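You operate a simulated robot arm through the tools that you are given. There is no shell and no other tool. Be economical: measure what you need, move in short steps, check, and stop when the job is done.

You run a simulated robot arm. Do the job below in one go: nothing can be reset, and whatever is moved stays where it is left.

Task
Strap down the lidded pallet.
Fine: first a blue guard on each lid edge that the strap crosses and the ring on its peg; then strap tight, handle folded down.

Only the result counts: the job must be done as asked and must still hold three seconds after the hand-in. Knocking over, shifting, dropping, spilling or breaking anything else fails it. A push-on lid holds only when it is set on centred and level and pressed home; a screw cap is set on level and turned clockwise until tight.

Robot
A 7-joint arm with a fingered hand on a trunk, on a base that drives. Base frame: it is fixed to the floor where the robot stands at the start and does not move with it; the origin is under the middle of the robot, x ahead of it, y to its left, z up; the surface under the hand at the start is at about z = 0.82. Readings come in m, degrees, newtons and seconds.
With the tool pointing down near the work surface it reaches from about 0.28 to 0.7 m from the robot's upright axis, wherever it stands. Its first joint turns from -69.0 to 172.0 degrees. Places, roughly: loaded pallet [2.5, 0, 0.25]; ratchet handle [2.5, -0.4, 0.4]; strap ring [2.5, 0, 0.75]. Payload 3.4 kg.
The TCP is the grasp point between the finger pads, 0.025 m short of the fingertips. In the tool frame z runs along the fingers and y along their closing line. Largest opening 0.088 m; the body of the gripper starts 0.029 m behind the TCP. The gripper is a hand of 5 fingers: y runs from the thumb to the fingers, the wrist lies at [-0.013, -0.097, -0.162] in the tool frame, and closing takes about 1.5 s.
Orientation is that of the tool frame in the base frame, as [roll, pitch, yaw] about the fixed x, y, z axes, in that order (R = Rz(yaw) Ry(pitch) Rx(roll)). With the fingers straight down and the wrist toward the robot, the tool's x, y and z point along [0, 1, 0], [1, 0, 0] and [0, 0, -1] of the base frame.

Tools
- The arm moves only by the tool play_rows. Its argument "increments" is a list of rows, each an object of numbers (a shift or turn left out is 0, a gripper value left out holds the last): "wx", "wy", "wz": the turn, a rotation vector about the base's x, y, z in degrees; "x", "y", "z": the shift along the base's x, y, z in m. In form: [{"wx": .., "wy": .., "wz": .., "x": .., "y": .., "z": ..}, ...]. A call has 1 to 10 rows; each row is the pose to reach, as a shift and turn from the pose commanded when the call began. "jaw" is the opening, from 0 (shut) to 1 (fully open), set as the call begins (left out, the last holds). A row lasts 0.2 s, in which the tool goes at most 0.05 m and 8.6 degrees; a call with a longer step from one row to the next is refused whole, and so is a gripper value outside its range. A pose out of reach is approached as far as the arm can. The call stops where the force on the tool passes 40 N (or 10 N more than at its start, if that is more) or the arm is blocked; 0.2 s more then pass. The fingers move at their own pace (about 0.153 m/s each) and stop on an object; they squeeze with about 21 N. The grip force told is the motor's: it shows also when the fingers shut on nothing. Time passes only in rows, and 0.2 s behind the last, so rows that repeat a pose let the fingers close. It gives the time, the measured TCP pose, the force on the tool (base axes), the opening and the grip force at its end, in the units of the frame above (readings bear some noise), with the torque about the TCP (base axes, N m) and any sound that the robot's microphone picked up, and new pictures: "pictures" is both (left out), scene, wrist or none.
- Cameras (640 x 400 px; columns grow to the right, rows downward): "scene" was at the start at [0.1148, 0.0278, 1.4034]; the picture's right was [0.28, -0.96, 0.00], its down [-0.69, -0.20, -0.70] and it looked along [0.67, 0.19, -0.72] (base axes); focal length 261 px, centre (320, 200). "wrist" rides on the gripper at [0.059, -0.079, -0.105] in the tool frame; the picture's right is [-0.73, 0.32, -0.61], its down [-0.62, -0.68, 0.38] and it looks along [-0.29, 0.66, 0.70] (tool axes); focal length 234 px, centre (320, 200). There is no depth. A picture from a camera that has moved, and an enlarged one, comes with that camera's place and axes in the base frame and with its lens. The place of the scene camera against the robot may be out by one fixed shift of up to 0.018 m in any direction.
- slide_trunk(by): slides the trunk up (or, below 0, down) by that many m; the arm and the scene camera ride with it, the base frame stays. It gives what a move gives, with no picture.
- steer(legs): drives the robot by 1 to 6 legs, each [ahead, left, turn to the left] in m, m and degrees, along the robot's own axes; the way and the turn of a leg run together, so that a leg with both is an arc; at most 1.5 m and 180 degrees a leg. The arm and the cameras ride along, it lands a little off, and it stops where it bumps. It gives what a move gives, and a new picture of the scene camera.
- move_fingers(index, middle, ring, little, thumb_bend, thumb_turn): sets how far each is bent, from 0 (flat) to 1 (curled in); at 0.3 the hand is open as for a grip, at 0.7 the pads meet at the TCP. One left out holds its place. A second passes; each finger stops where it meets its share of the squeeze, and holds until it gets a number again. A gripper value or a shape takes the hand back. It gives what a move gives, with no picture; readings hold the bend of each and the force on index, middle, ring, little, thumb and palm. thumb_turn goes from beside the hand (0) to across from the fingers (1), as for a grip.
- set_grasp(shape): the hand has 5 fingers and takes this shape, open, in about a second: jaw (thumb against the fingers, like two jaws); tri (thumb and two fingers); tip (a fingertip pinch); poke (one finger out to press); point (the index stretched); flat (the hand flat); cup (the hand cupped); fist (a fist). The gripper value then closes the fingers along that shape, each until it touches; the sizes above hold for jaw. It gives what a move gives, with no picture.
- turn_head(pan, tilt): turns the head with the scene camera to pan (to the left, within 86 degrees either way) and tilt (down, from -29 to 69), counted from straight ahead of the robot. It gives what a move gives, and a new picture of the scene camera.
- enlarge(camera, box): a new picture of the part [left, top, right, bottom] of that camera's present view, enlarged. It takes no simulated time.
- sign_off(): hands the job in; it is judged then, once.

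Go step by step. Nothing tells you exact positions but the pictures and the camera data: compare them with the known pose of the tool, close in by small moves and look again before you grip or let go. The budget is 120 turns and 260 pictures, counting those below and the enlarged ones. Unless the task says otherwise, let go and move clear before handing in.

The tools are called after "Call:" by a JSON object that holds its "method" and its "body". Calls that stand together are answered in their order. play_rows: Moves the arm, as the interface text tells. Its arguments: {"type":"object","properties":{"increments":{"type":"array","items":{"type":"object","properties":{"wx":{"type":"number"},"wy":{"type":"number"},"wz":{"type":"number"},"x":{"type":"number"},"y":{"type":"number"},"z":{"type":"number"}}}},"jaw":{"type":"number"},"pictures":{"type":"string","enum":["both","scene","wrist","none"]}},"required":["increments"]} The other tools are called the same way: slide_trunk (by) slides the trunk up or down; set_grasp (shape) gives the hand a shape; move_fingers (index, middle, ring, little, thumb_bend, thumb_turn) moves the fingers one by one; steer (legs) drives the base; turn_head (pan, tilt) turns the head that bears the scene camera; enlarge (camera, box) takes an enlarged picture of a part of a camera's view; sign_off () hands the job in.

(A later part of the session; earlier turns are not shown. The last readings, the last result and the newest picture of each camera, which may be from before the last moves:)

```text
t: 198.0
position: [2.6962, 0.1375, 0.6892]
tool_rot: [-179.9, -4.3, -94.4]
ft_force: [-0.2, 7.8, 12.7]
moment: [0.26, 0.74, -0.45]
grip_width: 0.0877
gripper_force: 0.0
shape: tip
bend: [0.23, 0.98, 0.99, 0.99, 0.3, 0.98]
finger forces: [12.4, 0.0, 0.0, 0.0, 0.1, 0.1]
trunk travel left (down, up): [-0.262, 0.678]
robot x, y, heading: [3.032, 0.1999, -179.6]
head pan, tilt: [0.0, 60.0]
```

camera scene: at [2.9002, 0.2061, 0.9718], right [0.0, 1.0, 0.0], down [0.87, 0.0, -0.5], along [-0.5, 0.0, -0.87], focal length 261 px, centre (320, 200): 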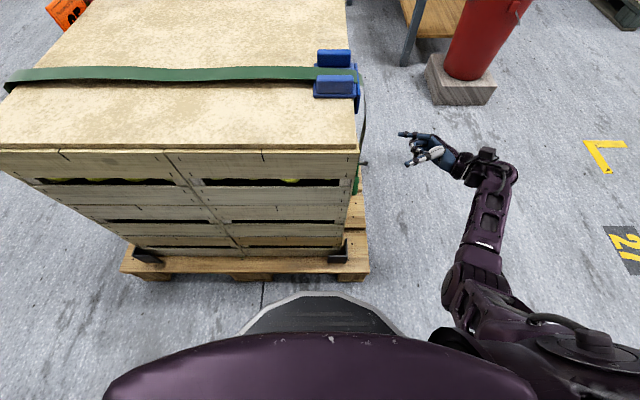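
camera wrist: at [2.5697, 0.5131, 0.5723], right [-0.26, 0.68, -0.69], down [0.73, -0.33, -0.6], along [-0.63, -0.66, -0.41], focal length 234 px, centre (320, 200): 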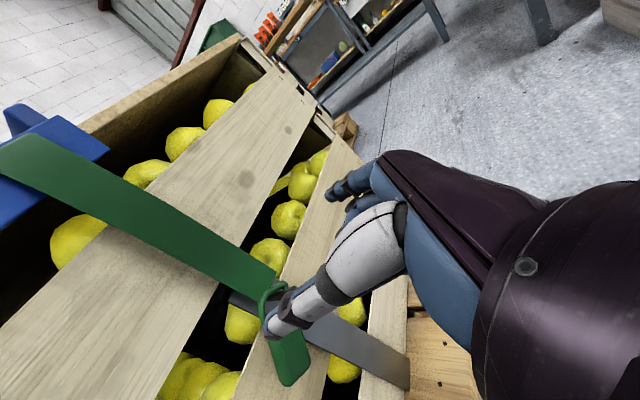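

The trunk slide was refused (over 0.4), so the hand ran low and a finger touches the lid. I lift straight up and check that nothing moved.

Call:
{"method": "play_rows", "body": {"increments": [{"z": 0.04}, {"z": 0.08}, {"z": 0.12}, {"z": 0.16}]}}

Call:
{"method": "enlarge", "body": {"camera": "scene", "box": [0, 20, 400, 290]}}

```text
t: 199.0
position: [2.6961, 0.1362, 0.8499]
tool_rot: [-179.7, -4.3, -94.4]
ft_force: [0.4, 0.6, -0.5]
moment: [-0.02, -0.03, 0.01]
grip_width: 0.0877
gripper_force: 0.1
shape: tip
bend: [0.3, 0.98, 0.99, 0.99, 0.3, 0.98]
finger forces: [0.0, 0.1, 0.0, 0.0, 0.1, 0.1]
trunk travel left (down, up): [-0.262, 0.678]
robot x, y, heading: [3.0299, 0.2004, -179.5]
head pan, tilt: [0.0, 60.0]
camera scene: at [2.901, 0.2063, 0.9719], right [0.0, 1.0, 0.0], down [0.87, 0.0, -0.5], along [-0.5, 0.0, -0.87], focal length 261 px, centre (320, 200)
camera wrist: at [2.7702, 0.0803, 0.9593], right [-0.27, 0.79, 0.55], down [0.73, 0.54, -0.43], along [-0.63, 0.29, -0.72], focal length 234 px, centre (320, 200)
```

scene: 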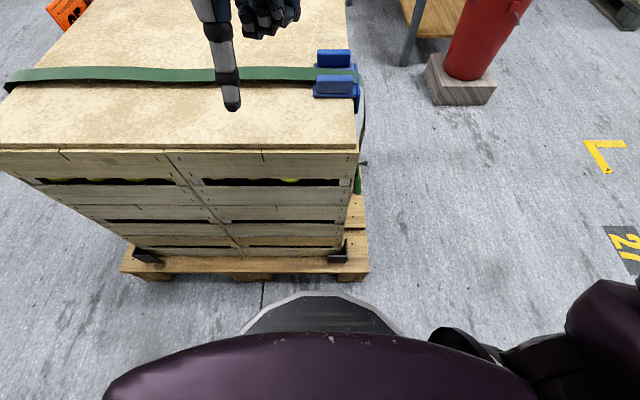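
wrist: 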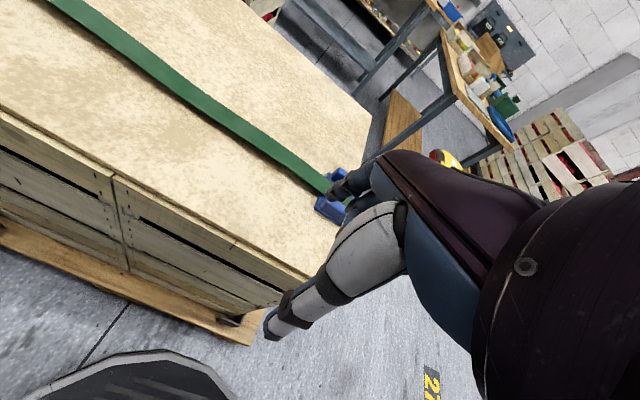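

```text
1.48 times, centred on (200, 155) of scene
camera zoom: at [2.901, 0.2063, 0.9719], right [0.0, 1.0, 0.0], down [0.87, 0.0, -0.5], along [-0.5, 0.0, -0.87], focal length 387 px, centre (498, 267)
```

zoom: 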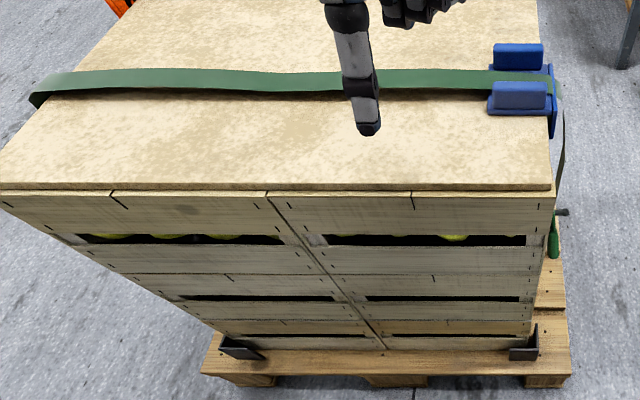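

Nothing shifted; the strap lies in guard A's channel. Raise the trunk and tuck the hand, then drive.

Call:
{"method": "slide_trunk", "body": {"by": 0.4}}

Call:
{"method": "play_rows", "body": {"increments": [{"wy": 1.5, "wz": 1.5}, {"wz": 4, "wy": 4}, {"wz": 4, "wy": 4, "z": -0.03}, {"wz": 4, "wy": 4, "z": -0.07}, {"wz": 4, "wy": 4, "z": -0.1}], "pictures": "none"}}

Call:
{"method": "steer", "body": {"legs": [[-0.07, 1.5, 0], [0, 0.3, 0], [1.5, 0, 0]]}}

```text
t: 202.8
position: [2.6941, 0.1368, 1.2489]
tool_rot: [-179.8, -4.2, -94.3]
ft_force: [-0.4, -0.1, -0.1]
moment: [0.02, 0.02, -0.02]
grip_width: 0.0879
gripper_force: 0.0
shape: tip
bend: [0.3, 0.98, 0.99, 0.99, 0.3, 0.98]
finger forces: [0.0, 0.0, 0.1, 0.1, 0.1, 0.0]
trunk travel left (down, up): [-0.662, 0.278]
robot x, y, heading: [3.0292, 0.2024, -179.9]
head pan, tilt: [0.0, 60.0]
```

```text
t: 204.0
position: [2.6945, 0.1369, 1.1489]
tool_rot: [176.2, -4.5, -90.0]
ft_force: [-0.5, 0.0, 0.0]
moment: [-0.01, 0.02, 0.03]
grip_width: 0.0879
gripper_force: 0.1
shape: tip
bend: [0.3, 0.98, 0.99, 0.99, 0.3, 0.98]
finger forces: [0.1, 0.0, 0.0, 0.0, 0.1, 0.0]
trunk travel left (down, up): [-0.662, 0.278]
robot x, y, heading: [3.0337, 0.2003, -179.7]
head pan, tilt: [0.0, 60.0]
```

```text
refused: leg 1 is longer than a leg can be; nothing moved
```

Call:
{"method": "play_rows", "body": {"increments": [{"wx": 4.5, "wy": -3.8}, {"wx": 4.5, "wy": -3.8}], "pictures": "none"}}

Call:
{"method": "steer", "body": {"legs": [[-0.07, 0, 0], [0, 1.45, 0], [0, 0.35, 0], [1.5, 0, 0]]}}

Call:
{"method": "turn_head", "body": {"pan": 0, "tilt": 30}}

```text
t: 204.6
position: [2.695, 0.1371, 1.1489]
tool_rot: [180.0, 0.1, -90.1]
ft_force: [0.0, -1.0, -0.2]
moment: [0.01, -0.03, -0.04]
grip_width: 0.0876
gripper_force: 0.1
shape: tip
bend: [0.3, 0.98, 0.99, 0.99, 0.3, 0.98]
finger forces: [0.1, 0.0, 0.0, 0.0, 0.0, 0.1]
trunk travel left (down, up): [-0.662, 0.278]
robot x, y, heading: [3.0313, 0.2054, -179.7]
head pan, tilt: [0.0, 60.0]
```

```text
t: 221.3
position: [1.2563, -1.6586, 1.1488]
tool_rot: [180.0, 0.1, -90.0]
ft_force: [0.3, 0.6, -0.3]
moment: [0.01, 0.02, 0.02]
grip_width: 0.0878
gripper_force: 0.0
shape: tip
bend: [0.3, 0.98, 0.99, 0.99, 0.3, 0.98]
finger forces: [0.0, 0.1, 0.1, 0.0, 0.0, 0.0]
trunk travel left (down, up): [-0.662, 0.278]
robot x, y, heading: [1.5908, -1.5915, -179.7]
head pan, tilt: [0.0, 60.0]
camera scene: at [1.462, -1.5877, 1.3719], right [-0.01, 1.0, 0.0], down [0.87, 0.01, -0.5], along [-0.5, 0.0, -0.87], focal length 261 px, centre (320, 200)
```

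scene: 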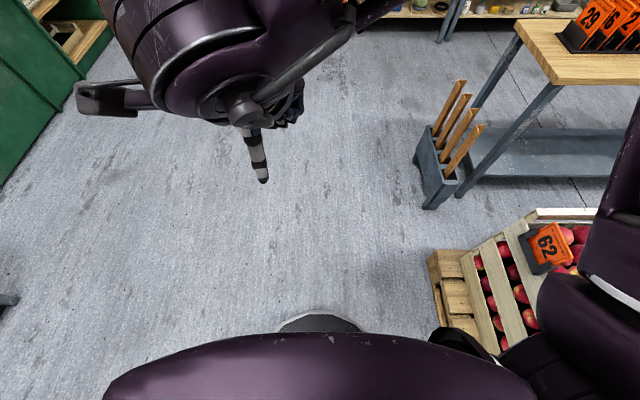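

```text
t: 222.3
position: [1.2564, -1.6571, 1.1501]
tool_rot: [-179.9, 0.2, -90.1]
ft_force: [-0.2, 0.4, -0.6]
moment: [-0.01, -0.02, -0.02]
grip_width: 0.0879
gripper_force: 0.0
shape: tip
bend: [0.3, 0.98, 0.99, 0.99, 0.3, 0.98]
finger forces: [0.0, 0.1, 0.0, 0.0, 0.0, 0.1]
trunk travel left (down, up): [-0.662, 0.278]
robot x, y, heading: [1.5897, -1.5905, -179.3]
head pan, tilt: [0.0, 30.0]
camera scene: at [1.4383, -1.5878, 1.4139], right [-0.01, 1.0, 0.0], down [0.5, 0.0, -0.87], along [-0.87, -0.01, -0.5], focal length 261 px, centre (320, 200)
```

scene: 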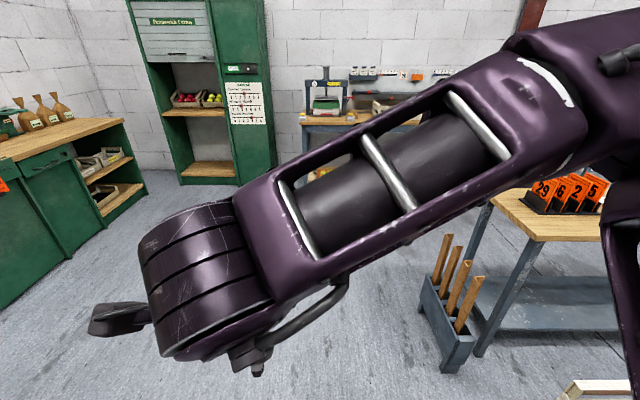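

Path ahead is clear. Continue to x≈0, turn around, and slide to in front of guard B.

Call:
{"method": "steer", "body": {"legs": [[1.5, 0, 0], [0.09, 0, 0], [0, 0, 179.5], [0, 1.3, 0]]}}

Call:
{"method": "turn_head", "body": {"pan": 16, "tilt": 50}}

```text
t: 243.8
position: [0.3324, -0.266, 1.1487]
tool_rot: [-179.9, 0.2, 89.2]
ft_force: [0.0, 0.5, -0.4]
moment: [0.01, 0.0, 0.01]
grip_width: 0.088
gripper_force: 0.0
shape: tip
bend: [0.3, 0.98, 0.99, 0.99, 0.3, 0.98]
finger forces: [0.1, 0.0, 0.0, 0.1, 0.1, 0.0]
trunk travel left (down, up): [-0.662, 0.278]
robot x, y, heading: [-0.0036, -0.3267, -0.4]
head pan, tilt: [0.0, 30.0]
camera scene: at [0.124, -0.3225, 1.414], right [0.0, -1.0, 0.0], down [-0.5, 0.0, -0.87], along [0.87, 0.0, -0.5], focal length 261 px, centre (320, 200)
```

scene: 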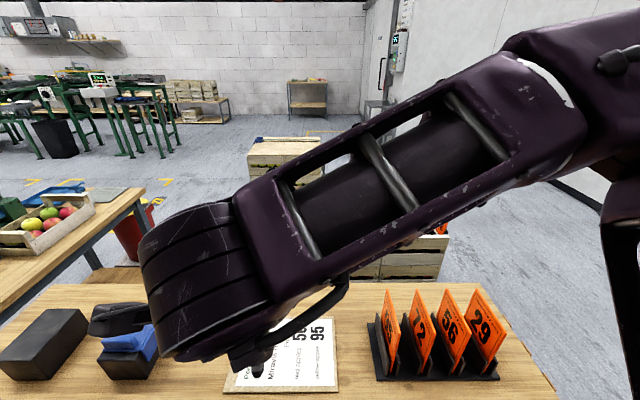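

```text
t: 244.7
position: [0.3308, -0.2668, 1.1501]
tool_rot: [180.0, 0.2, 89.2]
ft_force: [0.4, -0.4, 0.3]
moment: [-0.01, 0.0, 0.02]
grip_width: 0.0877
gripper_force: 0.0
shape: tip
bend: [0.3, 0.98, 0.99, 0.99, 0.3, 0.98]
finger forces: [0.1, 0.0, 0.1, 0.0, 0.1, 0.1]
trunk travel left (down, up): [-0.662, 0.278]
robot x, y, heading: [-0.0048, -0.33, -0.0]
head pan, tilt: [16.0, 50.0]
camera scene: at [0.1077, -0.3014, 1.3845], right [0.27, -0.96, 0.0], down [-0.74, -0.21, -0.64], along [0.62, 0.17, -0.77], focal length 261 px, centre (320, 200)
```

scene: 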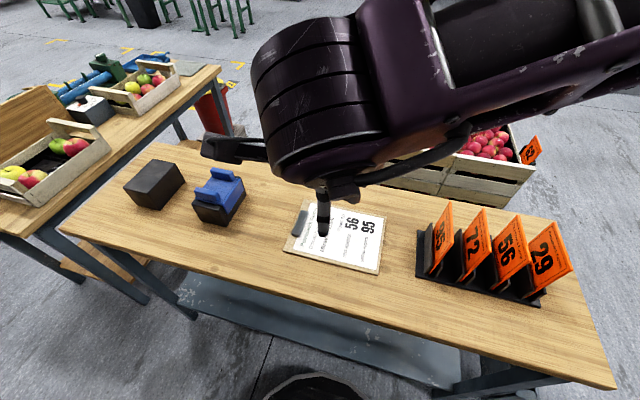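

Call:
{"method": "steer", "body": {"legs": [[0, 0.3, 0]]}}

Call:
{"method": "set_grasp", "body": {"shape": "jaw"}}

Call:
{"method": "move_fingers", "body": {"index": 0.2, "middle": 0.2, "ring": 0.2, "little": 0.2, "thumb_bend": 0.2}}

Call:
{"method": "play_rows", "body": {"increments": [{"x": 0.035, "y": 0.01, "z": -0.02}, {"x": 0.07, "y": 0.02, "z": -0.05}, {"x": 0.1, "y": 0.03, "z": -0.08}, {"x": 0.12, "y": 0.035, "z": -0.11}, {"x": 0.135, "y": 0.038, "z": -0.14}, {"x": 0.14, "y": 0.038, "z": -0.165}]}}

```text
t: 246.7
position: [0.3318, 0.0351, 1.1504]
tool_rot: [180.0, 0.1, 89.3]
ft_force: [0.5, 0.1, 0.3]
moment: [-0.02, 0.0, -0.01]
grip_width: 0.0878
gripper_force: 0.0
shape: tip
bend: [0.3, 0.98, 0.99, 0.99, 0.3, 0.98]
finger forces: [0.0, 0.0, 0.0, 0.0, 0.1, 0.2]
trunk travel left (down, up): [-0.662, 0.278]
robot x, y, heading: [-0.0043, -0.0248, -0.3]
head pan, tilt: [16.0, 50.0]
camera scene: at [0.109, -0.0005, 1.3844], right [0.27, -0.96, 0.0], down [-0.74, -0.21, -0.64], along [0.62, 0.17, -0.77], focal length 261 px, centre (320, 200)
```

scene: 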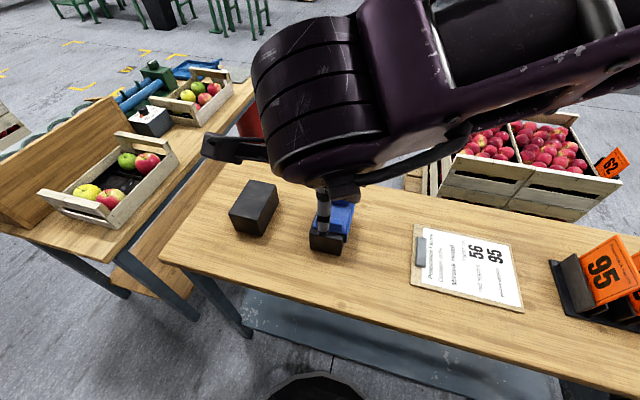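

```text
t: 247.6
position: [0.3338, 0.0349, 1.1494]
tool_rot: [-180.0, 0.1, 89.1]
ft_force: [0.3, 0.0, -0.5]
moment: [0.0, -0.01, 0.04]
grip_width: 0.0879
gripper_force: 0.1
shape: jaw
bend: [0.3, 0.3, 0.3, 0.3, 0.3, 0.98]
finger forces: [0.1, 0.0, 0.1, 0.1, 0.0, 0.1]
trunk travel left (down, up): [-0.662, 0.278]
robot x, y, heading: [0.0015, -0.0277, -0.5]
head pan, tilt: [16.0, 50.0]
```

```text
t: 248.6
position: [0.3326, 0.0348, 1.15]
tool_rot: [-180.0, 0.2, 89.3]
ft_force: [-0.8, 0.8, 0.3]
moment: [-0.01, 0.02, 0.01]
grip_width: 0.1031
gripper_force: 0.1
shape: fingers
bend: [0.2, 0.2, 0.2, 0.2, 0.2, 0.98]
finger forces: [0.0, 0.0, 0.0, 0.0, 0.0, 0.0]
trunk travel left (down, up): [-0.662, 0.278]
robot x, y, heading: [-0.003, -0.0306, -0.2]
head pan, tilt: [16.0, 50.0]
```

```text
t: 250.0
position: [0.4749, 0.0729, 0.9849]
tool_rot: [-180.0, 0.0, 89.3]
ft_force: [0.0, -0.3, 0.9]
moment: [0.02, -0.01, 0.0]
grip_width: 0.1033
gripper_force: 0.1
shape: fingers
bend: [0.2, 0.2, 0.2, 0.2, 0.2, 0.98]
finger forces: [0.0, 0.1, 0.1, 0.0, 0.1, 0.0]
trunk travel left (down, up): [-0.662, 0.278]
robot x, y, heading: [-0.0007, -0.0271, -0.2]
head pan, tilt: [16.0, 50.0]
camera scene: at [0.1095, -0.0009, 1.3844], right [0.27, -0.96, 0.0], down [-0.74, -0.21, -0.64], along [0.62, 0.17, -0.77], focal length 261 px, centre (320, 200)
camera wrist: at [0.3963, 0.1326, 1.0888], right [0.31, -0.73, 0.61], down [-0.69, -0.62, -0.38], along [0.65, -0.3, -0.7], focal length 234 px, centre (320, 200)
```

scene: 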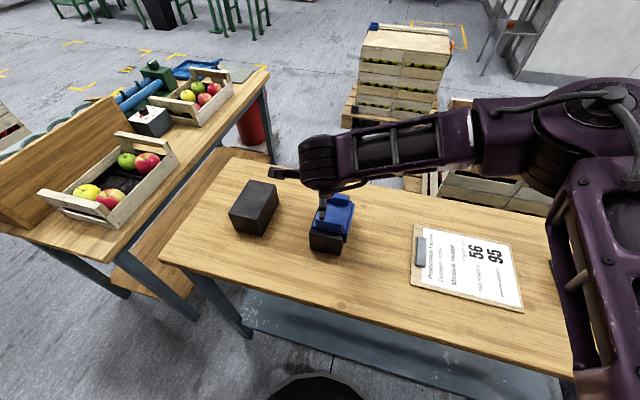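
wrist: 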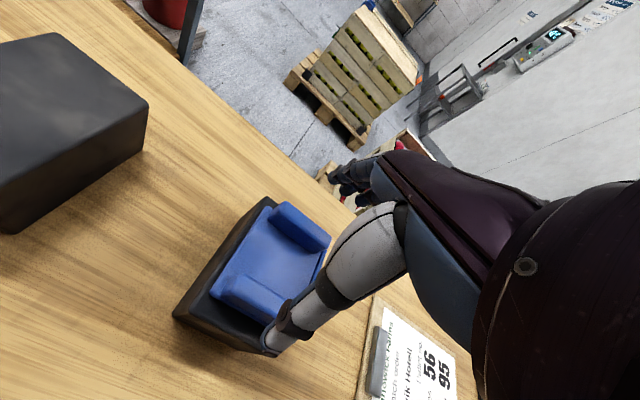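

Guard B's centre is (0.4735, 0.074). Align as with A and descend.

Call:
{"method": "play_rows", "body": {"increments": [{"wz": 0.6, "x": -0.001, "y": -0.007, "z": -0.01}, {"wz": 0.6, "x": -0.001, "y": -0.007, "z": -0.03}, {"wz": 0.6, "x": -0.001, "y": -0.007, "z": -0.045}, {"wz": 0.6, "x": -0.001, "y": -0.007, "z": -0.054}, {"wz": 0.6, "x": -0.001, "y": -0.007, "z": -0.054}], "pictures": "wrist"}}

Call:
{"method": "enlarge", "body": {"camera": "scene", "box": [270, 150, 390, 270]}}

```text
t: 251.2
position: [0.4719, 0.0651, 0.9304]
tool_rot: [-179.9, 0.1, 89.8]
ft_force: [0.3, 0.4, 1.3]
moment: [0.0, -0.06, 0.0]
grip_width: 0.1044
gripper_force: 0.0
shape: fingers
bend: [0.2, 0.2, 0.2, 0.2, 0.2, 0.98]
finger forces: [1.0, 0.0, 0.1, 0.1, 0.0, 0.0]
trunk travel left (down, up): [-0.662, 0.278]
robot x, y, heading: [-0.0034, -0.0274, -0.3]
head pan, tilt: [16.0, 50.0]
camera wrist: at [0.394, 0.1248, 1.0355], right [0.32, -0.73, 0.61], down [-0.68, -0.62, -0.38], along [0.66, -0.29, -0.7], focal length 234 px, centre (320, 200)
```

wrist: 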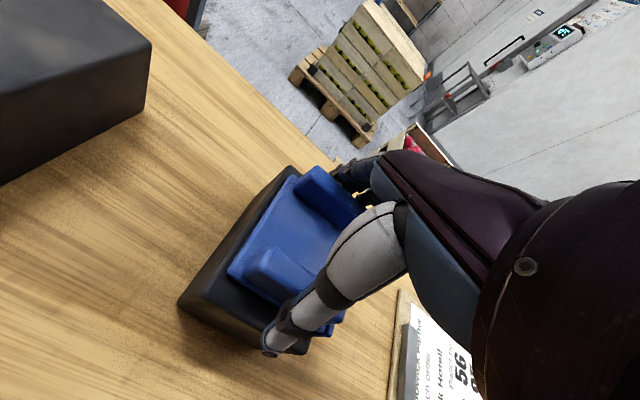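

```text
3.33 times, centred on (330, 210) of scene
camera zoom: at [0.1089, -0.0008, 1.3844], right [0.27, -0.96, 0.0], down [-0.74, -0.21, -0.64], along [0.62, 0.17, -0.77], focal length 871 px, centre (287, 167)
```

zoom: 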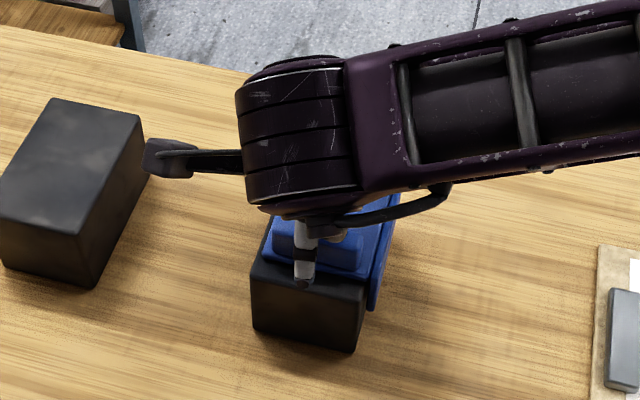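

Call:
{"method": "play_rows", "body": {"increments": [{"x": 0.003}, {"x": 0.003}], "pictures": "none"}}

Call:
{"method": "move_fingers", "body": {"index": 0.6, "middle": 0.6, "ring": 0.6, "little": 0.6, "thumb_bend": 0.6}}

Call:
{"method": "play_rows", "body": {"increments": [{"z": 0.02}, {"z": 0.04}, {"z": 0.07}, {"z": 0.07}]}}

```text
t: 251.8
position: [0.4759, 0.066, 0.9302]
tool_rot: [-179.9, 0.0, 89.9]
ft_force: [-0.3, 0.6, 0.2]
moment: [0.0, 0.01, 0.03]
grip_width: 0.1036
gripper_force: 0.1
shape: fingers
bend: [0.2, 0.2, 0.2, 0.2, 0.2, 0.98]
finger forces: [0.0, 0.0, 0.0, 0.0, 0.1, 0.1]
trunk travel left (down, up): [-0.662, 0.278]
robot x, y, heading: [-0.0015, -0.0276, -0.7]
head pan, tilt: [16.0, 50.0]
```

```text
t: 252.8
position: [0.4765, 0.0651, 0.9318]
tool_rot: [179.8, 0.1, 89.8]
ft_force: [4.3, -0.1, 12.5]
moment: [-0.01, -0.56, 0.11]
grip_width: 0.0889
gripper_force: 20.6
shape: fingers
bend: [0.28, 0.39, 0.38, 0.6, 0.28, 0.95]
finger forces: [10.5, 6.4, 7.4, 0.1, 17.6, 0.1]
trunk travel left (down, up): [-0.662, 0.278]
robot x, y, heading: [-0.0011, -0.0265, -0.2]
head pan, tilt: [16.0, 50.0]
```

```text
t: 253.8
position: [0.4769, 0.0653, 1.0003]
tool_rot: [-180.0, 0.2, 89.9]
ft_force: [-0.6, -0.7, -0.4]
moment: [-0.02, 0.0, -0.04]
grip_width: 0.0881
gripper_force: 19.5
shape: fingers
bend: [0.29, 0.4, 0.39, 0.6, 0.27, 0.95]
finger forces: [7.5, 5.8, 6.3, 0.0, 18.8, 0.0]
trunk travel left (down, up): [-0.662, 0.278]
robot x, y, heading: [-0.0043, -0.0274, -0.1]
head pan, tilt: [16.0, 50.0]
camera scene: at [0.1094, -0.0007, 1.3844], right [0.27, -0.96, 0.0], down [-0.74, -0.21, -0.64], along [0.62, 0.17, -0.77], focal length 261 px, centre (320, 200)
camera wrist: at [0.3972, 0.1247, 1.1057], right [0.32, -0.73, 0.61], down [-0.68, -0.62, -0.38], along [0.66, -0.29, -0.7], focal length 234 px, centre (320, 200)
```

scene: 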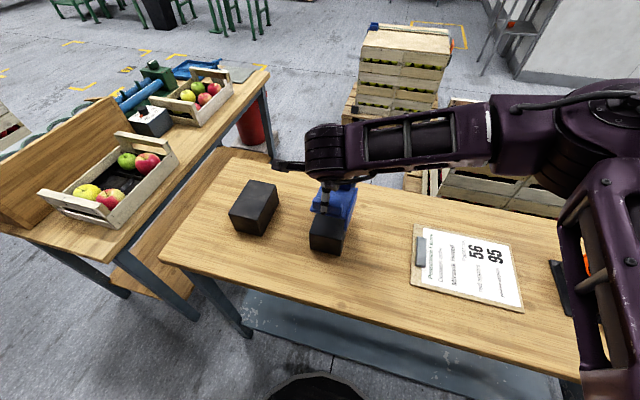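
wrist: 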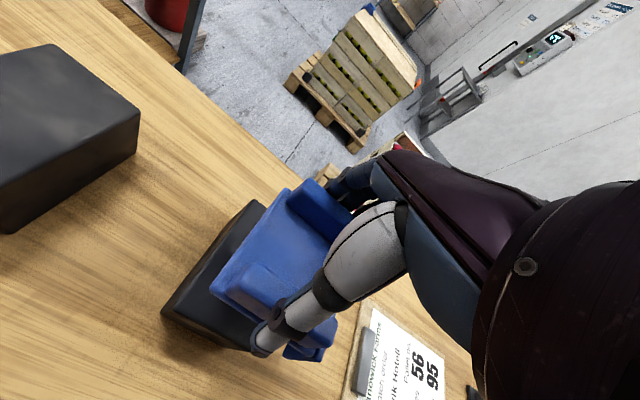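

Guard B held level. Tuck and drive by the right-hand route to the -y side of the pallet.

Call:
{"method": "play_rows", "body": {"increments": [{"x": -0.03, "z": 0.03}, {"x": -0.07, "z": 0.06}, {"x": -0.11, "z": 0.09}, {"x": -0.14, "z": 0.12}, {"x": -0.16, "z": 0.15}], "pictures": "none"}}

Call:
{"method": "steer", "body": {"legs": [[0, -1.45, 0], [0, -0.14, 0], [1.5, 0, 0], [0.55, 0, 0], [0, 0, 62.5]]}}

Call:
{"method": "turn_head", "body": {"pan": 5, "tilt": 45}}

Call:
{"method": "play_rows", "body": {"increments": [{"z": -0.05}, {"z": -0.1}, {"z": -0.15}, {"z": -0.2}, {"z": -0.24}]}}

```text
t: 255.0
position: [0.3135, 0.0639, 1.1504]
tool_rot: [180.0, 0.1, 89.8]
ft_force: [-0.6, -0.1, -0.7]
moment: [0.02, -0.01, 0.01]
grip_width: 0.0882
gripper_force: 19.1
shape: fingers
bend: [0.29, 0.4, 0.39, 0.6, 0.27, 0.95]
finger forces: [7.5, 5.6, 6.2, 0.0, 18.9, 0.0]
trunk travel left (down, up): [-0.662, 0.278]
robot x, y, heading: [-0.0046, -0.0251, -0.4]
head pan, tilt: [16.0, 50.0]
```

```text
t: 275.7
position: [2.103, -1.314, 1.1524]
tool_rot: [180.0, 0.1, 152.7]
ft_force: [0.1, -0.6, -0.1]
moment: [0.0, 0.0, 0.0]
grip_width: 0.0879
gripper_force: 18.5
shape: fingers
bend: [0.29, 0.4, 0.4, 0.6, 0.27, 0.95]
finger forces: [7.3, 5.6, 6.0, 0.1, 18.5, 0.1]
trunk travel left (down, up): [-0.662, 0.278]
robot x, y, heading: [2.0412, -1.6391, 62.6]
head pan, tilt: [16.0, 50.0]
camera scene: at [2.0661, -1.5136, 1.3844], right [0.98, -0.2, 0.0], down [-0.15, -0.75, -0.64], along [0.13, 0.63, -0.77], focal length 261 px, centre (320, 200)
```

scene: 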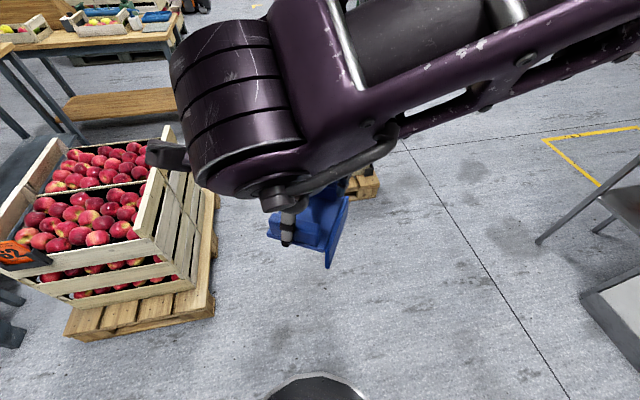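

```text
t: 276.5
position: [2.1039, -1.3144, 1.1504]
tool_rot: [-179.9, 0.1, 152.7]
ft_force: [0.5, -0.4, -1.8]
moment: [-0.01, -0.02, 0.05]
grip_width: 0.0879
gripper_force: 18.5
shape: fingers
bend: [0.29, 0.4, 0.4, 0.6, 0.27, 0.95]
finger forces: [7.3, 5.6, 6.1, 0.0, 18.5, 0.0]
trunk travel left (down, up): [-0.662, 0.278]
robot x, y, heading: [2.0382, -1.6366, 62.8]
head pan, tilt: [5.0, 45.0]
camera scene: at [2.0818, -1.5139, 1.3913], right [0.92, -0.38, 0.0], down [-0.27, -0.65, -0.71], along [0.27, 0.65, -0.71], focal length 261 px, centre (320, 200)
```

scene: 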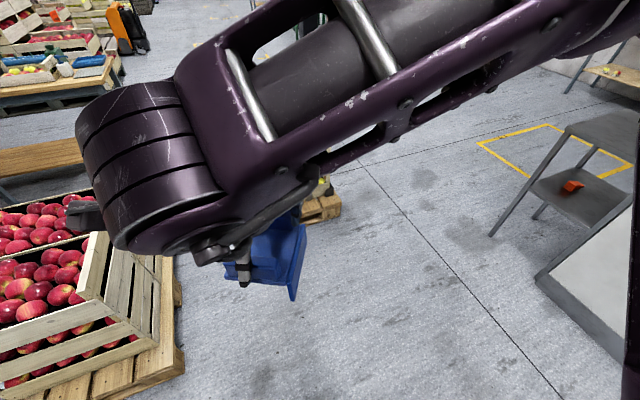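

```text
t: 277.7
position: [2.1047, -1.3148, 0.91]
tool_rot: [180.0, 0.1, 152.6]
ft_force: [0.5, 0.5, -0.9]
moment: [0.01, 0.02, -0.04]
grip_width: 0.0878
gripper_force: 18.4
shape: fingers
bend: [0.29, 0.41, 0.4, 0.6, 0.27, 0.95]
finger forces: [7.1, 5.4, 5.9, 0.0, 18.0, 0.0]
trunk travel left (down, up): [-0.662, 0.278]
robot x, y, heading: [2.0396, -1.6392, 62.5]
head pan, tilt: [5.0, 45.0]
camera scene: at [2.0819, -1.5133, 1.3913], right [0.92, -0.38, 0.0], down [-0.27, -0.65, -0.71], along [0.27, 0.65, -0.71], focal length 261 px, centre (320, 200)
camera wrist: at [2.0163, -1.3571, 1.0149], right [0.79, -0.05, 0.61], down [0.24, -0.89, -0.38], along [0.56, 0.45, -0.7], focal length 234 px, centre (320, 200)
```

scene: 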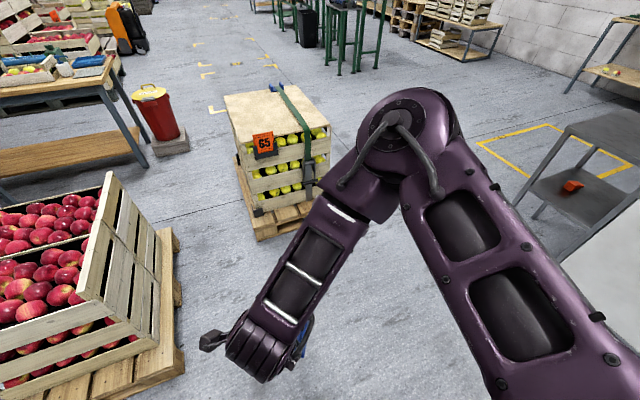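
wrist: 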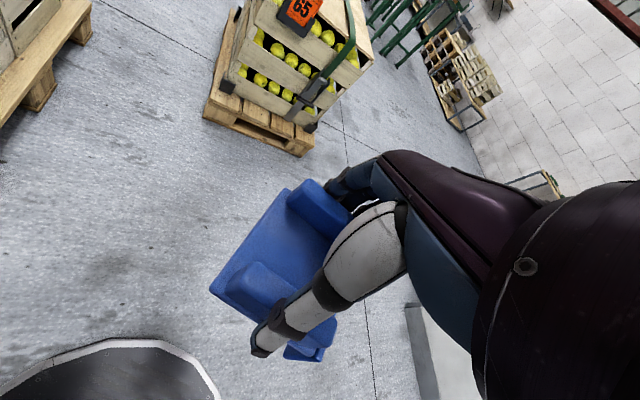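

Call:
{"method": "steer", "body": {"legs": [[0.74, 0.15, 0]]}}

Call:
{"method": "slide_trunk", "body": {"by": -0.1}}

Call:
{"method": "enlarge", "body": {"camera": "wrist", "box": [0, 0, 640, 400]}}

Call:
{"method": "enlarge", "body": {"camera": "scene", "box": [180, 80, 420, 280]}}

```text
t: 281.7
position: [2.3107, -0.5949, 0.9107]
tool_rot: [180.0, 0.1, 152.5]
ft_force: [-0.1, 1.1, -1.0]
moment: [0.03, 0.02, 0.0]
grip_width: 0.0876
gripper_force: 18.7
shape: fingers
bend: [0.29, 0.41, 0.4, 0.6, 0.27, 0.95]
finger forces: [7.0, 5.3, 6.0, 0.1, 17.8, 0.0]
trunk travel left (down, up): [-0.662, 0.278]
robot x, y, heading: [2.2514, -0.92, 62.3]
head pan, tilt: [5.0, 45.0]
camera scene: at [2.2884, -0.7944, 1.3913], right [0.92, -0.38, 0.0], down [-0.27, -0.65, -0.71], along [0.27, 0.65, -0.71], focal length 261 px, centre (320, 200)
```

scene: 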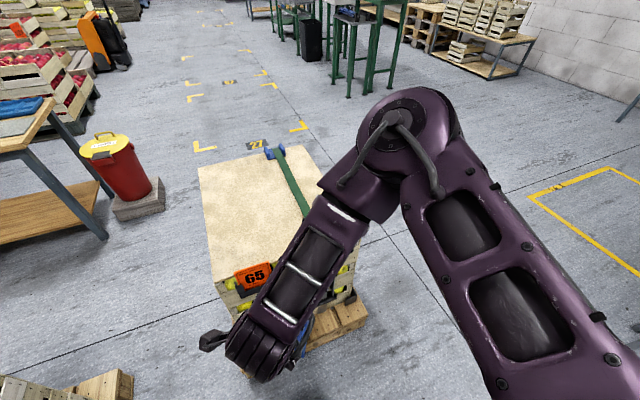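

```text
t: 283.1
position: [2.3107, -0.5952, 0.8105]
tool_rot: [-180.0, 0.1, 152.5]
ft_force: [0.1, -0.3, -1.1]
moment: [0.0, -0.01, 0.0]
grip_width: 0.0876
gripper_force: 18.1
shape: fingers
bend: [0.29, 0.41, 0.4, 0.6, 0.27, 0.95]
finger forces: [7.0, 5.3, 5.9, 0.0, 17.9, 0.0]
trunk travel left (down, up): [-0.562, 0.378]
robot x, y, heading: [2.2441, -0.9161, 62.3]
head pan, tilt: [5.0, 45.0]
```

```text
1.00 times, centred on (320, 200) of wrist (not enlarged: the box is as wide or as high as the picture)
camera zoom: at [2.2231, -0.6381, 0.9154], right [0.79, -0.05, 0.61], down [0.24, -0.89, -0.38], along [0.56, 0.45, -0.7], focal length 234 px, centre (320, 200)
```

zoom: 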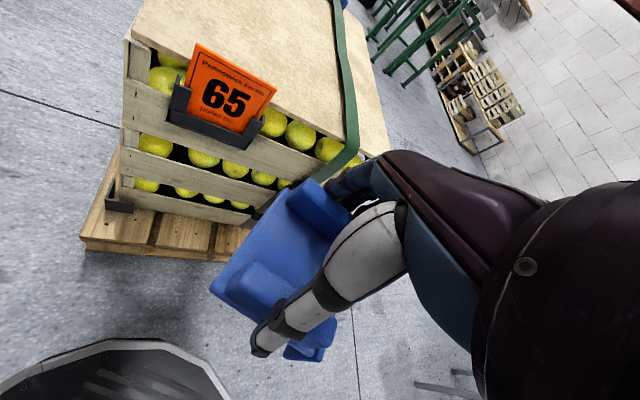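

```text
2.00 times, centred on (300, 180) of scene
camera zoom: at [2.2882, -0.7947, 1.2913], right [0.92, -0.38, 0.0], down [-0.27, -0.65, -0.71], along [0.27, 0.65, -0.71], focal length 522 px, centre (360, 240)
```

zoom: 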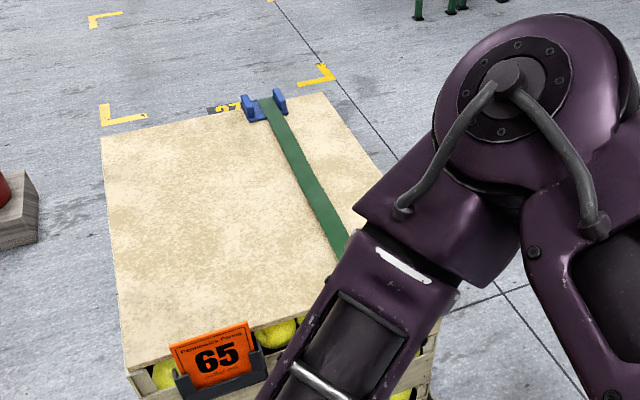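

The -y edge measures y≈-0.36, strap crossing at x≈2.49. I nudge closer and turn the hand so the flap faces -y, staying above the sign.

Call:
{"method": "steer", "body": {"legs": [[0.075, 0, 0]]}}

Call:
{"method": "play_rows", "body": {"increments": [{"z": 0.04}, {"wz": -8, "x": 0.02, "z": 0.06}, {"wz": -16, "x": 0.05, "z": 0.06}, {"wz": -24, "x": 0.08, "z": 0.06}, {"wz": -32, "x": 0.11, "z": 0.06}, {"wz": -40, "x": 0.14, "y": 0.01, "z": 0.06}, {"wz": -48, "x": 0.155, "y": 0.03, "z": 0.06}, {"wz": -56, "x": 0.155, "y": 0.05, "z": 0.06}, {"wz": -62.5, "x": 0.155, "y": 0.08, "z": 0.05}]}}

```text
t: 284.1
position: [2.3481, -0.5283, 0.8102]
tool_rot: [-179.9, 0.2, 152.6]
ft_force: [0.5, 0.2, -0.8]
moment: [-0.01, 0.02, -0.02]
grip_width: 0.0875
gripper_force: 18.5
shape: fingers
bend: [0.29, 0.41, 0.4, 0.6, 0.27, 0.95]
finger forces: [7.0, 5.5, 6.0, 0.0, 17.9, 0.0]
trunk travel left (down, up): [-0.562, 0.378]
robot x, y, heading: [2.2789, -0.851, 62.2]
head pan, tilt: [5.0, 45.0]
camera scene: at [2.3237, -0.7269, 1.2912], right [0.92, -0.38, 0.0], down [-0.27, -0.65, -0.71], along [0.27, 0.65, -0.71], focal length 261 px, centre (320, 200)
```

scene: 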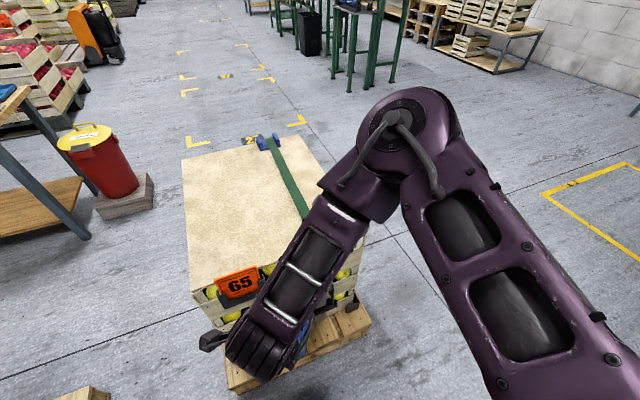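

```text
t: 286.1
position: [2.5016, -0.4466, 0.8599]
tool_rot: [180.0, 0.1, 90.0]
ft_force: [-0.8, 0.5, -0.1]
moment: [0.02, 0.01, 0.02]
grip_width: 0.0872
gripper_force: 17.6
shape: fingers
bend: [0.29, 0.41, 0.4, 0.6, 0.27, 0.95]
finger forces: [6.8, 5.2, 5.9, 0.0, 17.5, 0.1]
trunk travel left (down, up): [-0.562, 0.378]
robot x, y, heading: [2.2837, -0.8535, 62.3]
head pan, tilt: [5.0, 45.0]
camera scene: at [2.323, -0.7266, 1.2912], right [0.92, -0.38, 0.0], down [-0.27, -0.65, -0.71], along [0.27, 0.65, -0.71], focal length 261 px, centre (320, 200)
camera wrist: at [2.423, -0.3875, 0.965], right [0.32, -0.72, 0.61], down [-0.68, -0.62, -0.38], along [0.66, -0.29, -0.7], focal length 234 px, centre (320, 200)
```

scene: 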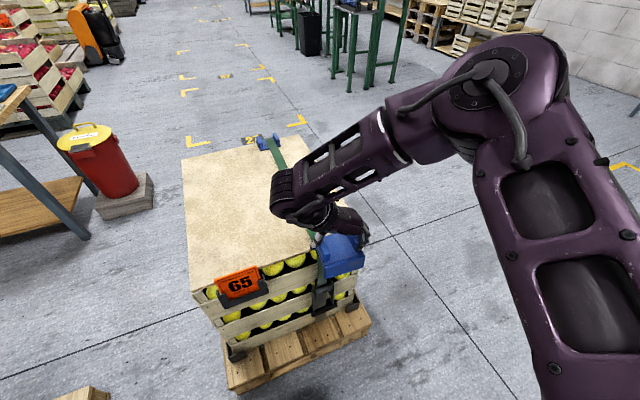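
wrist: 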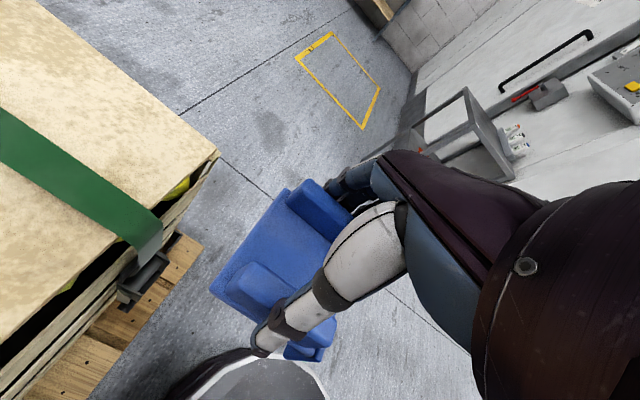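

Edge y≈-0.34, strap at x≈2.496. Move in to y=-0.328 and descend to just above the lid.

Call:
{"method": "play_rows", "body": {"increments": [{"x": -0.004, "y": 0.04}, {"x": -0.004, "y": 0.08, "z": -0.02}, {"x": -0.004, "y": 0.117, "z": -0.05}, {"x": -0.004, "y": 0.117, "z": -0.09}, {"x": -0.004, "y": 0.117, "z": -0.122}], "pictures": "wrist"}}

Call:
{"method": "enlarge", "body": {"camera": "scene", "box": [220, 170, 400, 340]}}

```text
t: 287.3
position: [2.497, -0.3313, 0.7375]
tool_rot: [180.0, 0.2, 90.1]
ft_force: [0.6, 1.3, -1.0]
moment: [-0.02, 0.01, 0.01]
grip_width: 0.0874
gripper_force: 17.5
shape: fingers
bend: [0.29, 0.41, 0.4, 0.6, 0.27, 0.95]
finger forces: [6.9, 5.3, 5.8, 0.0, 17.4, 0.0]
trunk travel left (down, up): [-0.562, 0.378]
robot x, y, heading: [2.2801, -0.8538, 62.2]
head pan, tilt: [5.0, 45.0]
camera wrist: at [2.4177, -0.2716, 0.8431], right [0.32, -0.72, 0.61], down [-0.68, -0.63, -0.38], along [0.66, -0.29, -0.7], focal length 234 px, centre (320, 200)
```

wrist: 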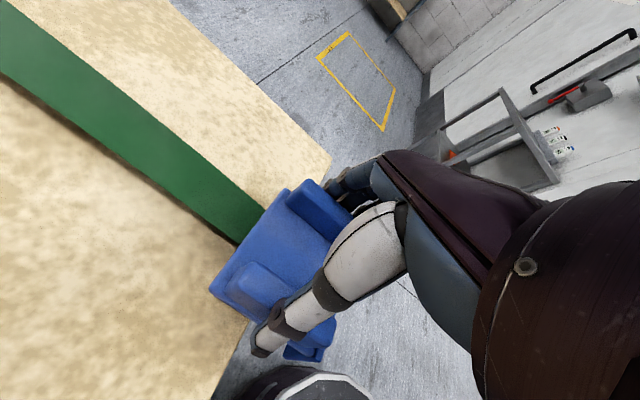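

```text
2.35 times, centred on (310, 255) of scene
camera zoom: at [2.3229, -0.7273, 1.2913], right [0.92, -0.38, 0.0], down [-0.27, -0.65, -0.71], along [0.27, 0.65, -0.71], focal length 615 px, centre (344, 71)
```

zoom: 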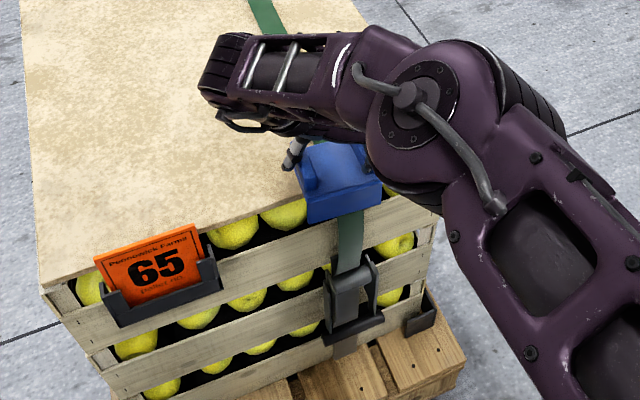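

Aligned with strap and ratchet. Lower to contact, then slide inward.

Call:
{"method": "play_rows", "body": {"increments": [{"z": -0.008}, {"z": -0.016}, {"z": -0.022}, {"z": -0.022}], "pictures": "none"}}

Call:
{"method": "enlarge", "body": {"camera": "scene", "box": [270, 200, 370, 300]}}

```text
t: 288.3
position: [2.4973, -0.3307, 0.7163]
tool_rot: [-180.0, 0.1, 90.0]
ft_force: [-0.7, -0.1, -1.1]
moment: [0.04, 0.01, -0.04]
grip_width: 0.0872
gripper_force: 17.4
shape: fingers
bend: [0.29, 0.41, 0.4, 0.6, 0.27, 0.95]
finger forces: [6.7, 5.3, 5.8, 0.0, 17.4, 0.0]
trunk travel left (down, up): [-0.562, 0.378]
robot x, y, heading: [2.2754, -0.8523, 62.2]
head pan, tilt: [5.0, 45.0]
```

```text
4.00 times, centred on (320, 250) of scene
camera zoom: at [2.3232, -0.728, 1.2913], right [0.92, -0.38, 0.0], down [-0.27, -0.65, -0.71], along [0.27, 0.65, -0.71], focal length 1045 px, centre (320, 0)
```

zoom: 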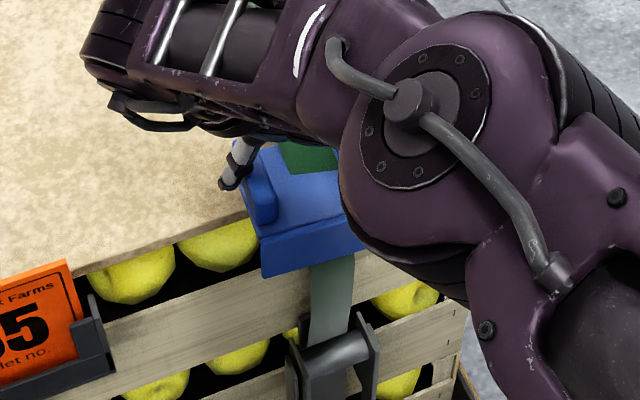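

Call:
{"method": "play_rows", "body": {"increments": [{"z": -0.003}, {"z": -0.006}, {"z": -0.006}], "pictures": "none"}}

```text
t: 289.1
position: [2.4978, -0.3317, 0.7136]
tool_rot: [179.9, 0.0, 90.0]
ft_force: [-1.3, -0.3, 10.6]
moment: [0.04, -0.43, 0.03]
grip_width: 0.0878
gripper_force: 19.9
shape: fingers
bend: [0.29, 0.41, 0.4, 0.6, 0.27, 0.94]
finger forces: [8.4, 5.7, 6.1, 0.1, 18.6, 0.0]
trunk travel left (down, up): [-0.562, 0.378]
robot x, y, heading: [2.2845, -0.8537, 62.1]
head pan, tilt: [5.0, 45.0]
```

Contact. Ease off and slide +y until the flap meets the edge.

Call:
{"method": "play_rows", "body": {"increments": [{"z": 0.005}, {"y": 0.004, "z": 0.005}, {"y": 0.008, "z": 0.005}, {"y": 0.012, "z": 0.005}], "pictures": "none"}}

Call:
{"method": "play_rows", "body": {"increments": [{"y": 0.003}, {"y": 0.006}, {"y": 0.008}], "pictures": "none"}}

Call:
{"method": "enlarge", "body": {"camera": "scene", "box": [270, 200, 370, 300]}}

```text
t: 290.1
position: [2.4976, -0.319, 0.715]
tool_rot: [-179.7, -0.3, 90.4]
ft_force: [0.7, 0.2, -0.1]
moment: [0.04, -0.02, -0.01]
grip_width: 0.0875
gripper_force: 18.0
shape: fingers
bend: [0.29, 0.41, 0.4, 0.6, 0.27, 0.94]
finger forces: [7.0, 5.3, 6.0, 0.0, 17.7, 0.1]
trunk travel left (down, up): [-0.562, 0.378]
robot x, y, heading: [2.2777, -0.8556, 62.3]
head pan, tilt: [5.0, 45.0]
```

```text
t: 290.9
position: [2.5016, -0.322, 0.7182]
tool_rot: [-180.0, 0.1, 90.0]
ft_force: [0.2, -0.3, -0.7]
moment: [-0.01, 0.04, -0.01]
grip_width: 0.0873
gripper_force: 18.0
shape: fingers
bend: [0.29, 0.41, 0.4, 0.6, 0.27, 0.94]
finger forces: [6.8, 5.4, 6.0, 0.1, 17.4, 0.1]
out of reach, approached as far as the arm can: row 1, 2, 3
trunk travel left (down, up): [-0.562, 0.378]
robot x, y, heading: [2.281, -0.8524, 62.1]
head pan, tilt: [5.0, 45.0]
```

```text
4.00 times, centred on (320, 250) of scene
camera zoom: at [2.3233, -0.7279, 1.2913], right [0.92, -0.38, 0.0], down [-0.27, -0.65, -0.71], along [0.27, 0.65, -0.71], focal length 1045 px, centre (320, 0)
```

zoom: 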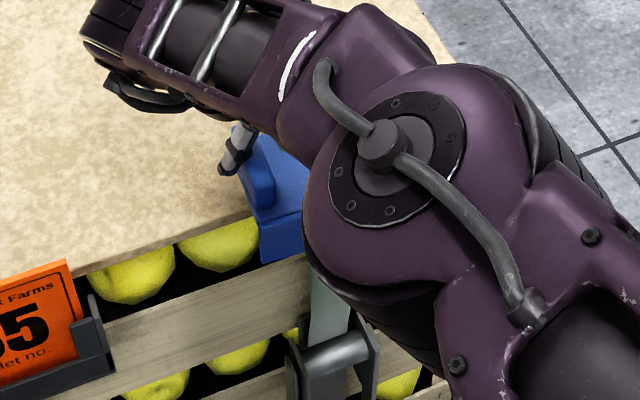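

Call:
{"method": "play_rows", "body": {"increments": [{"x": -0.002, "y": -0.01}, {"x": -0.004, "y": -0.015}], "pictures": "none"}}

Call:
{"method": "steer", "body": {"legs": [[0.035, 0.0, 0]]}}

```text
t: 291.5
position: [2.4976, -0.3362, 0.7176]
tool_rot: [-180.0, 0.1, 90.0]
ft_force: [-1.1, -1.1, -0.5]
moment: [0.02, -0.01, 0.01]
grip_width: 0.0872
gripper_force: 17.5
shape: fingers
bend: [0.29, 0.41, 0.4, 0.6, 0.27, 0.94]
finger forces: [6.7, 5.3, 6.0, 0.0, 17.5, 0.1]
trunk travel left (down, up): [-0.562, 0.378]
robot x, y, heading: [2.2862, -0.8537, 62.3]
head pan, tilt: [5.0, 45.0]
```

```text
t: 292.4
position: [2.514, -0.3054, 0.7179]
tool_rot: [-179.9, 0.2, 90.0]
ft_force: [-0.3, 0.4, -1.6]
moment: [-0.01, 0.03, -0.02]
grip_width: 0.0876
gripper_force: 17.9
shape: fingers
bend: [0.3, 0.41, 0.4, 0.6, 0.27, 0.95]
finger forces: [6.7, 5.3, 5.8, 0.0, 16.8, 0.0]
trunk travel left (down, up): [-0.562, 0.378]
robot x, y, heading: [2.2987, -0.8212, 62.3]
head pan, tilt: [5.0, 45.0]
camera scene: at [2.3401, -0.6953, 1.2911], right [0.92, -0.38, 0.0], down [-0.27, -0.65, -0.71], along [0.27, 0.65, -0.71], focal length 261 px, centre (320, 200)
```

scene: 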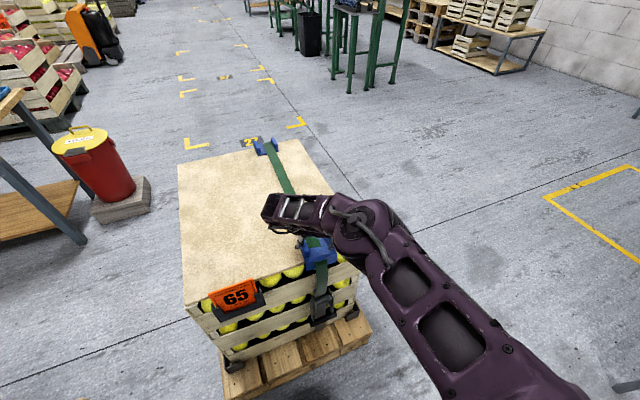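

Call:
{"method": "play_rows", "body": {"increments": [{"x": -0.016}, {"x": -0.016, "y": 0.004}, {"x": -0.016, "y": 0.008}], "pictures": "none"}}

Call:
{"method": "play_rows", "body": {"increments": [{"y": 0.004}, {"y": 0.008}], "pictures": "none"}}

Call:
{"method": "enlarge", "body": {"camera": "scene", "box": [260, 200, 370, 310]}}

```text
t: 293.2
position: [2.4974, -0.2979, 0.7199]
tool_rot: [180.0, 0.2, 90.1]
ft_force: [0.7, -1.7, -1.3]
moment: [-0.09, -0.04, 0.1]
grip_width: 0.0871
gripper_force: 17.1
shape: fingers
bend: [0.31, 0.41, 0.4, 0.6, 0.27, 0.95]
finger forces: [5.5, 5.4, 6.7, 0.1, 17.4, 0.0]
trunk travel left (down, up): [-0.562, 0.378]
robot x, y, heading: [2.2971, -0.8223, 62.2]
head pan, tilt: [5.0, 45.0]
```

```text
t: 293.8
position: [2.4982, -0.296, 0.7191]
tool_rot: [-179.9, 0.0, 90.2]
ft_force: [-0.4, -4.8, 2.6]
moment: [-0.12, -0.09, 0.13]
grip_width: 0.0872
gripper_force: 17.9
shape: fingers
bend: [0.31, 0.41, 0.4, 0.6, 0.26, 0.96]
finger forces: [5.4, 5.7, 6.8, 0.0, 18.2, 0.1]
out of reach, approached as far as the arm can: row 2
trunk travel left (down, up): [-0.562, 0.378]
robot x, y, heading: [2.3018, -0.8215, 62.5]
head pan, tilt: [5.0, 45.0]
```

```text
3.64 times, centred on (315, 255) of scene
camera zoom: at [2.339, -0.6983, 1.2915], right [0.92, -0.38, 0.0], down [-0.27, -0.65, -0.71], along [0.27, 0.65, -0.71], focal length 950 px, centre (338, 0)
```

zoom: 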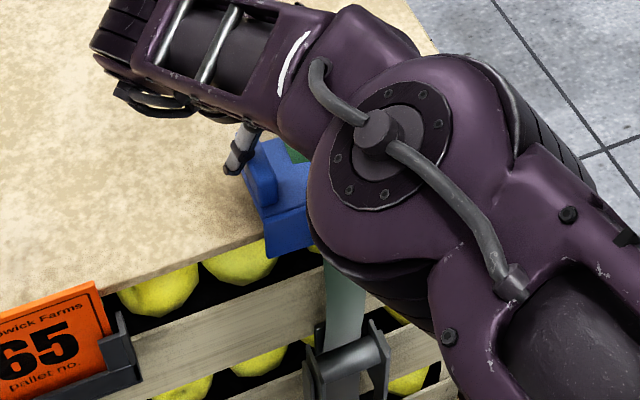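

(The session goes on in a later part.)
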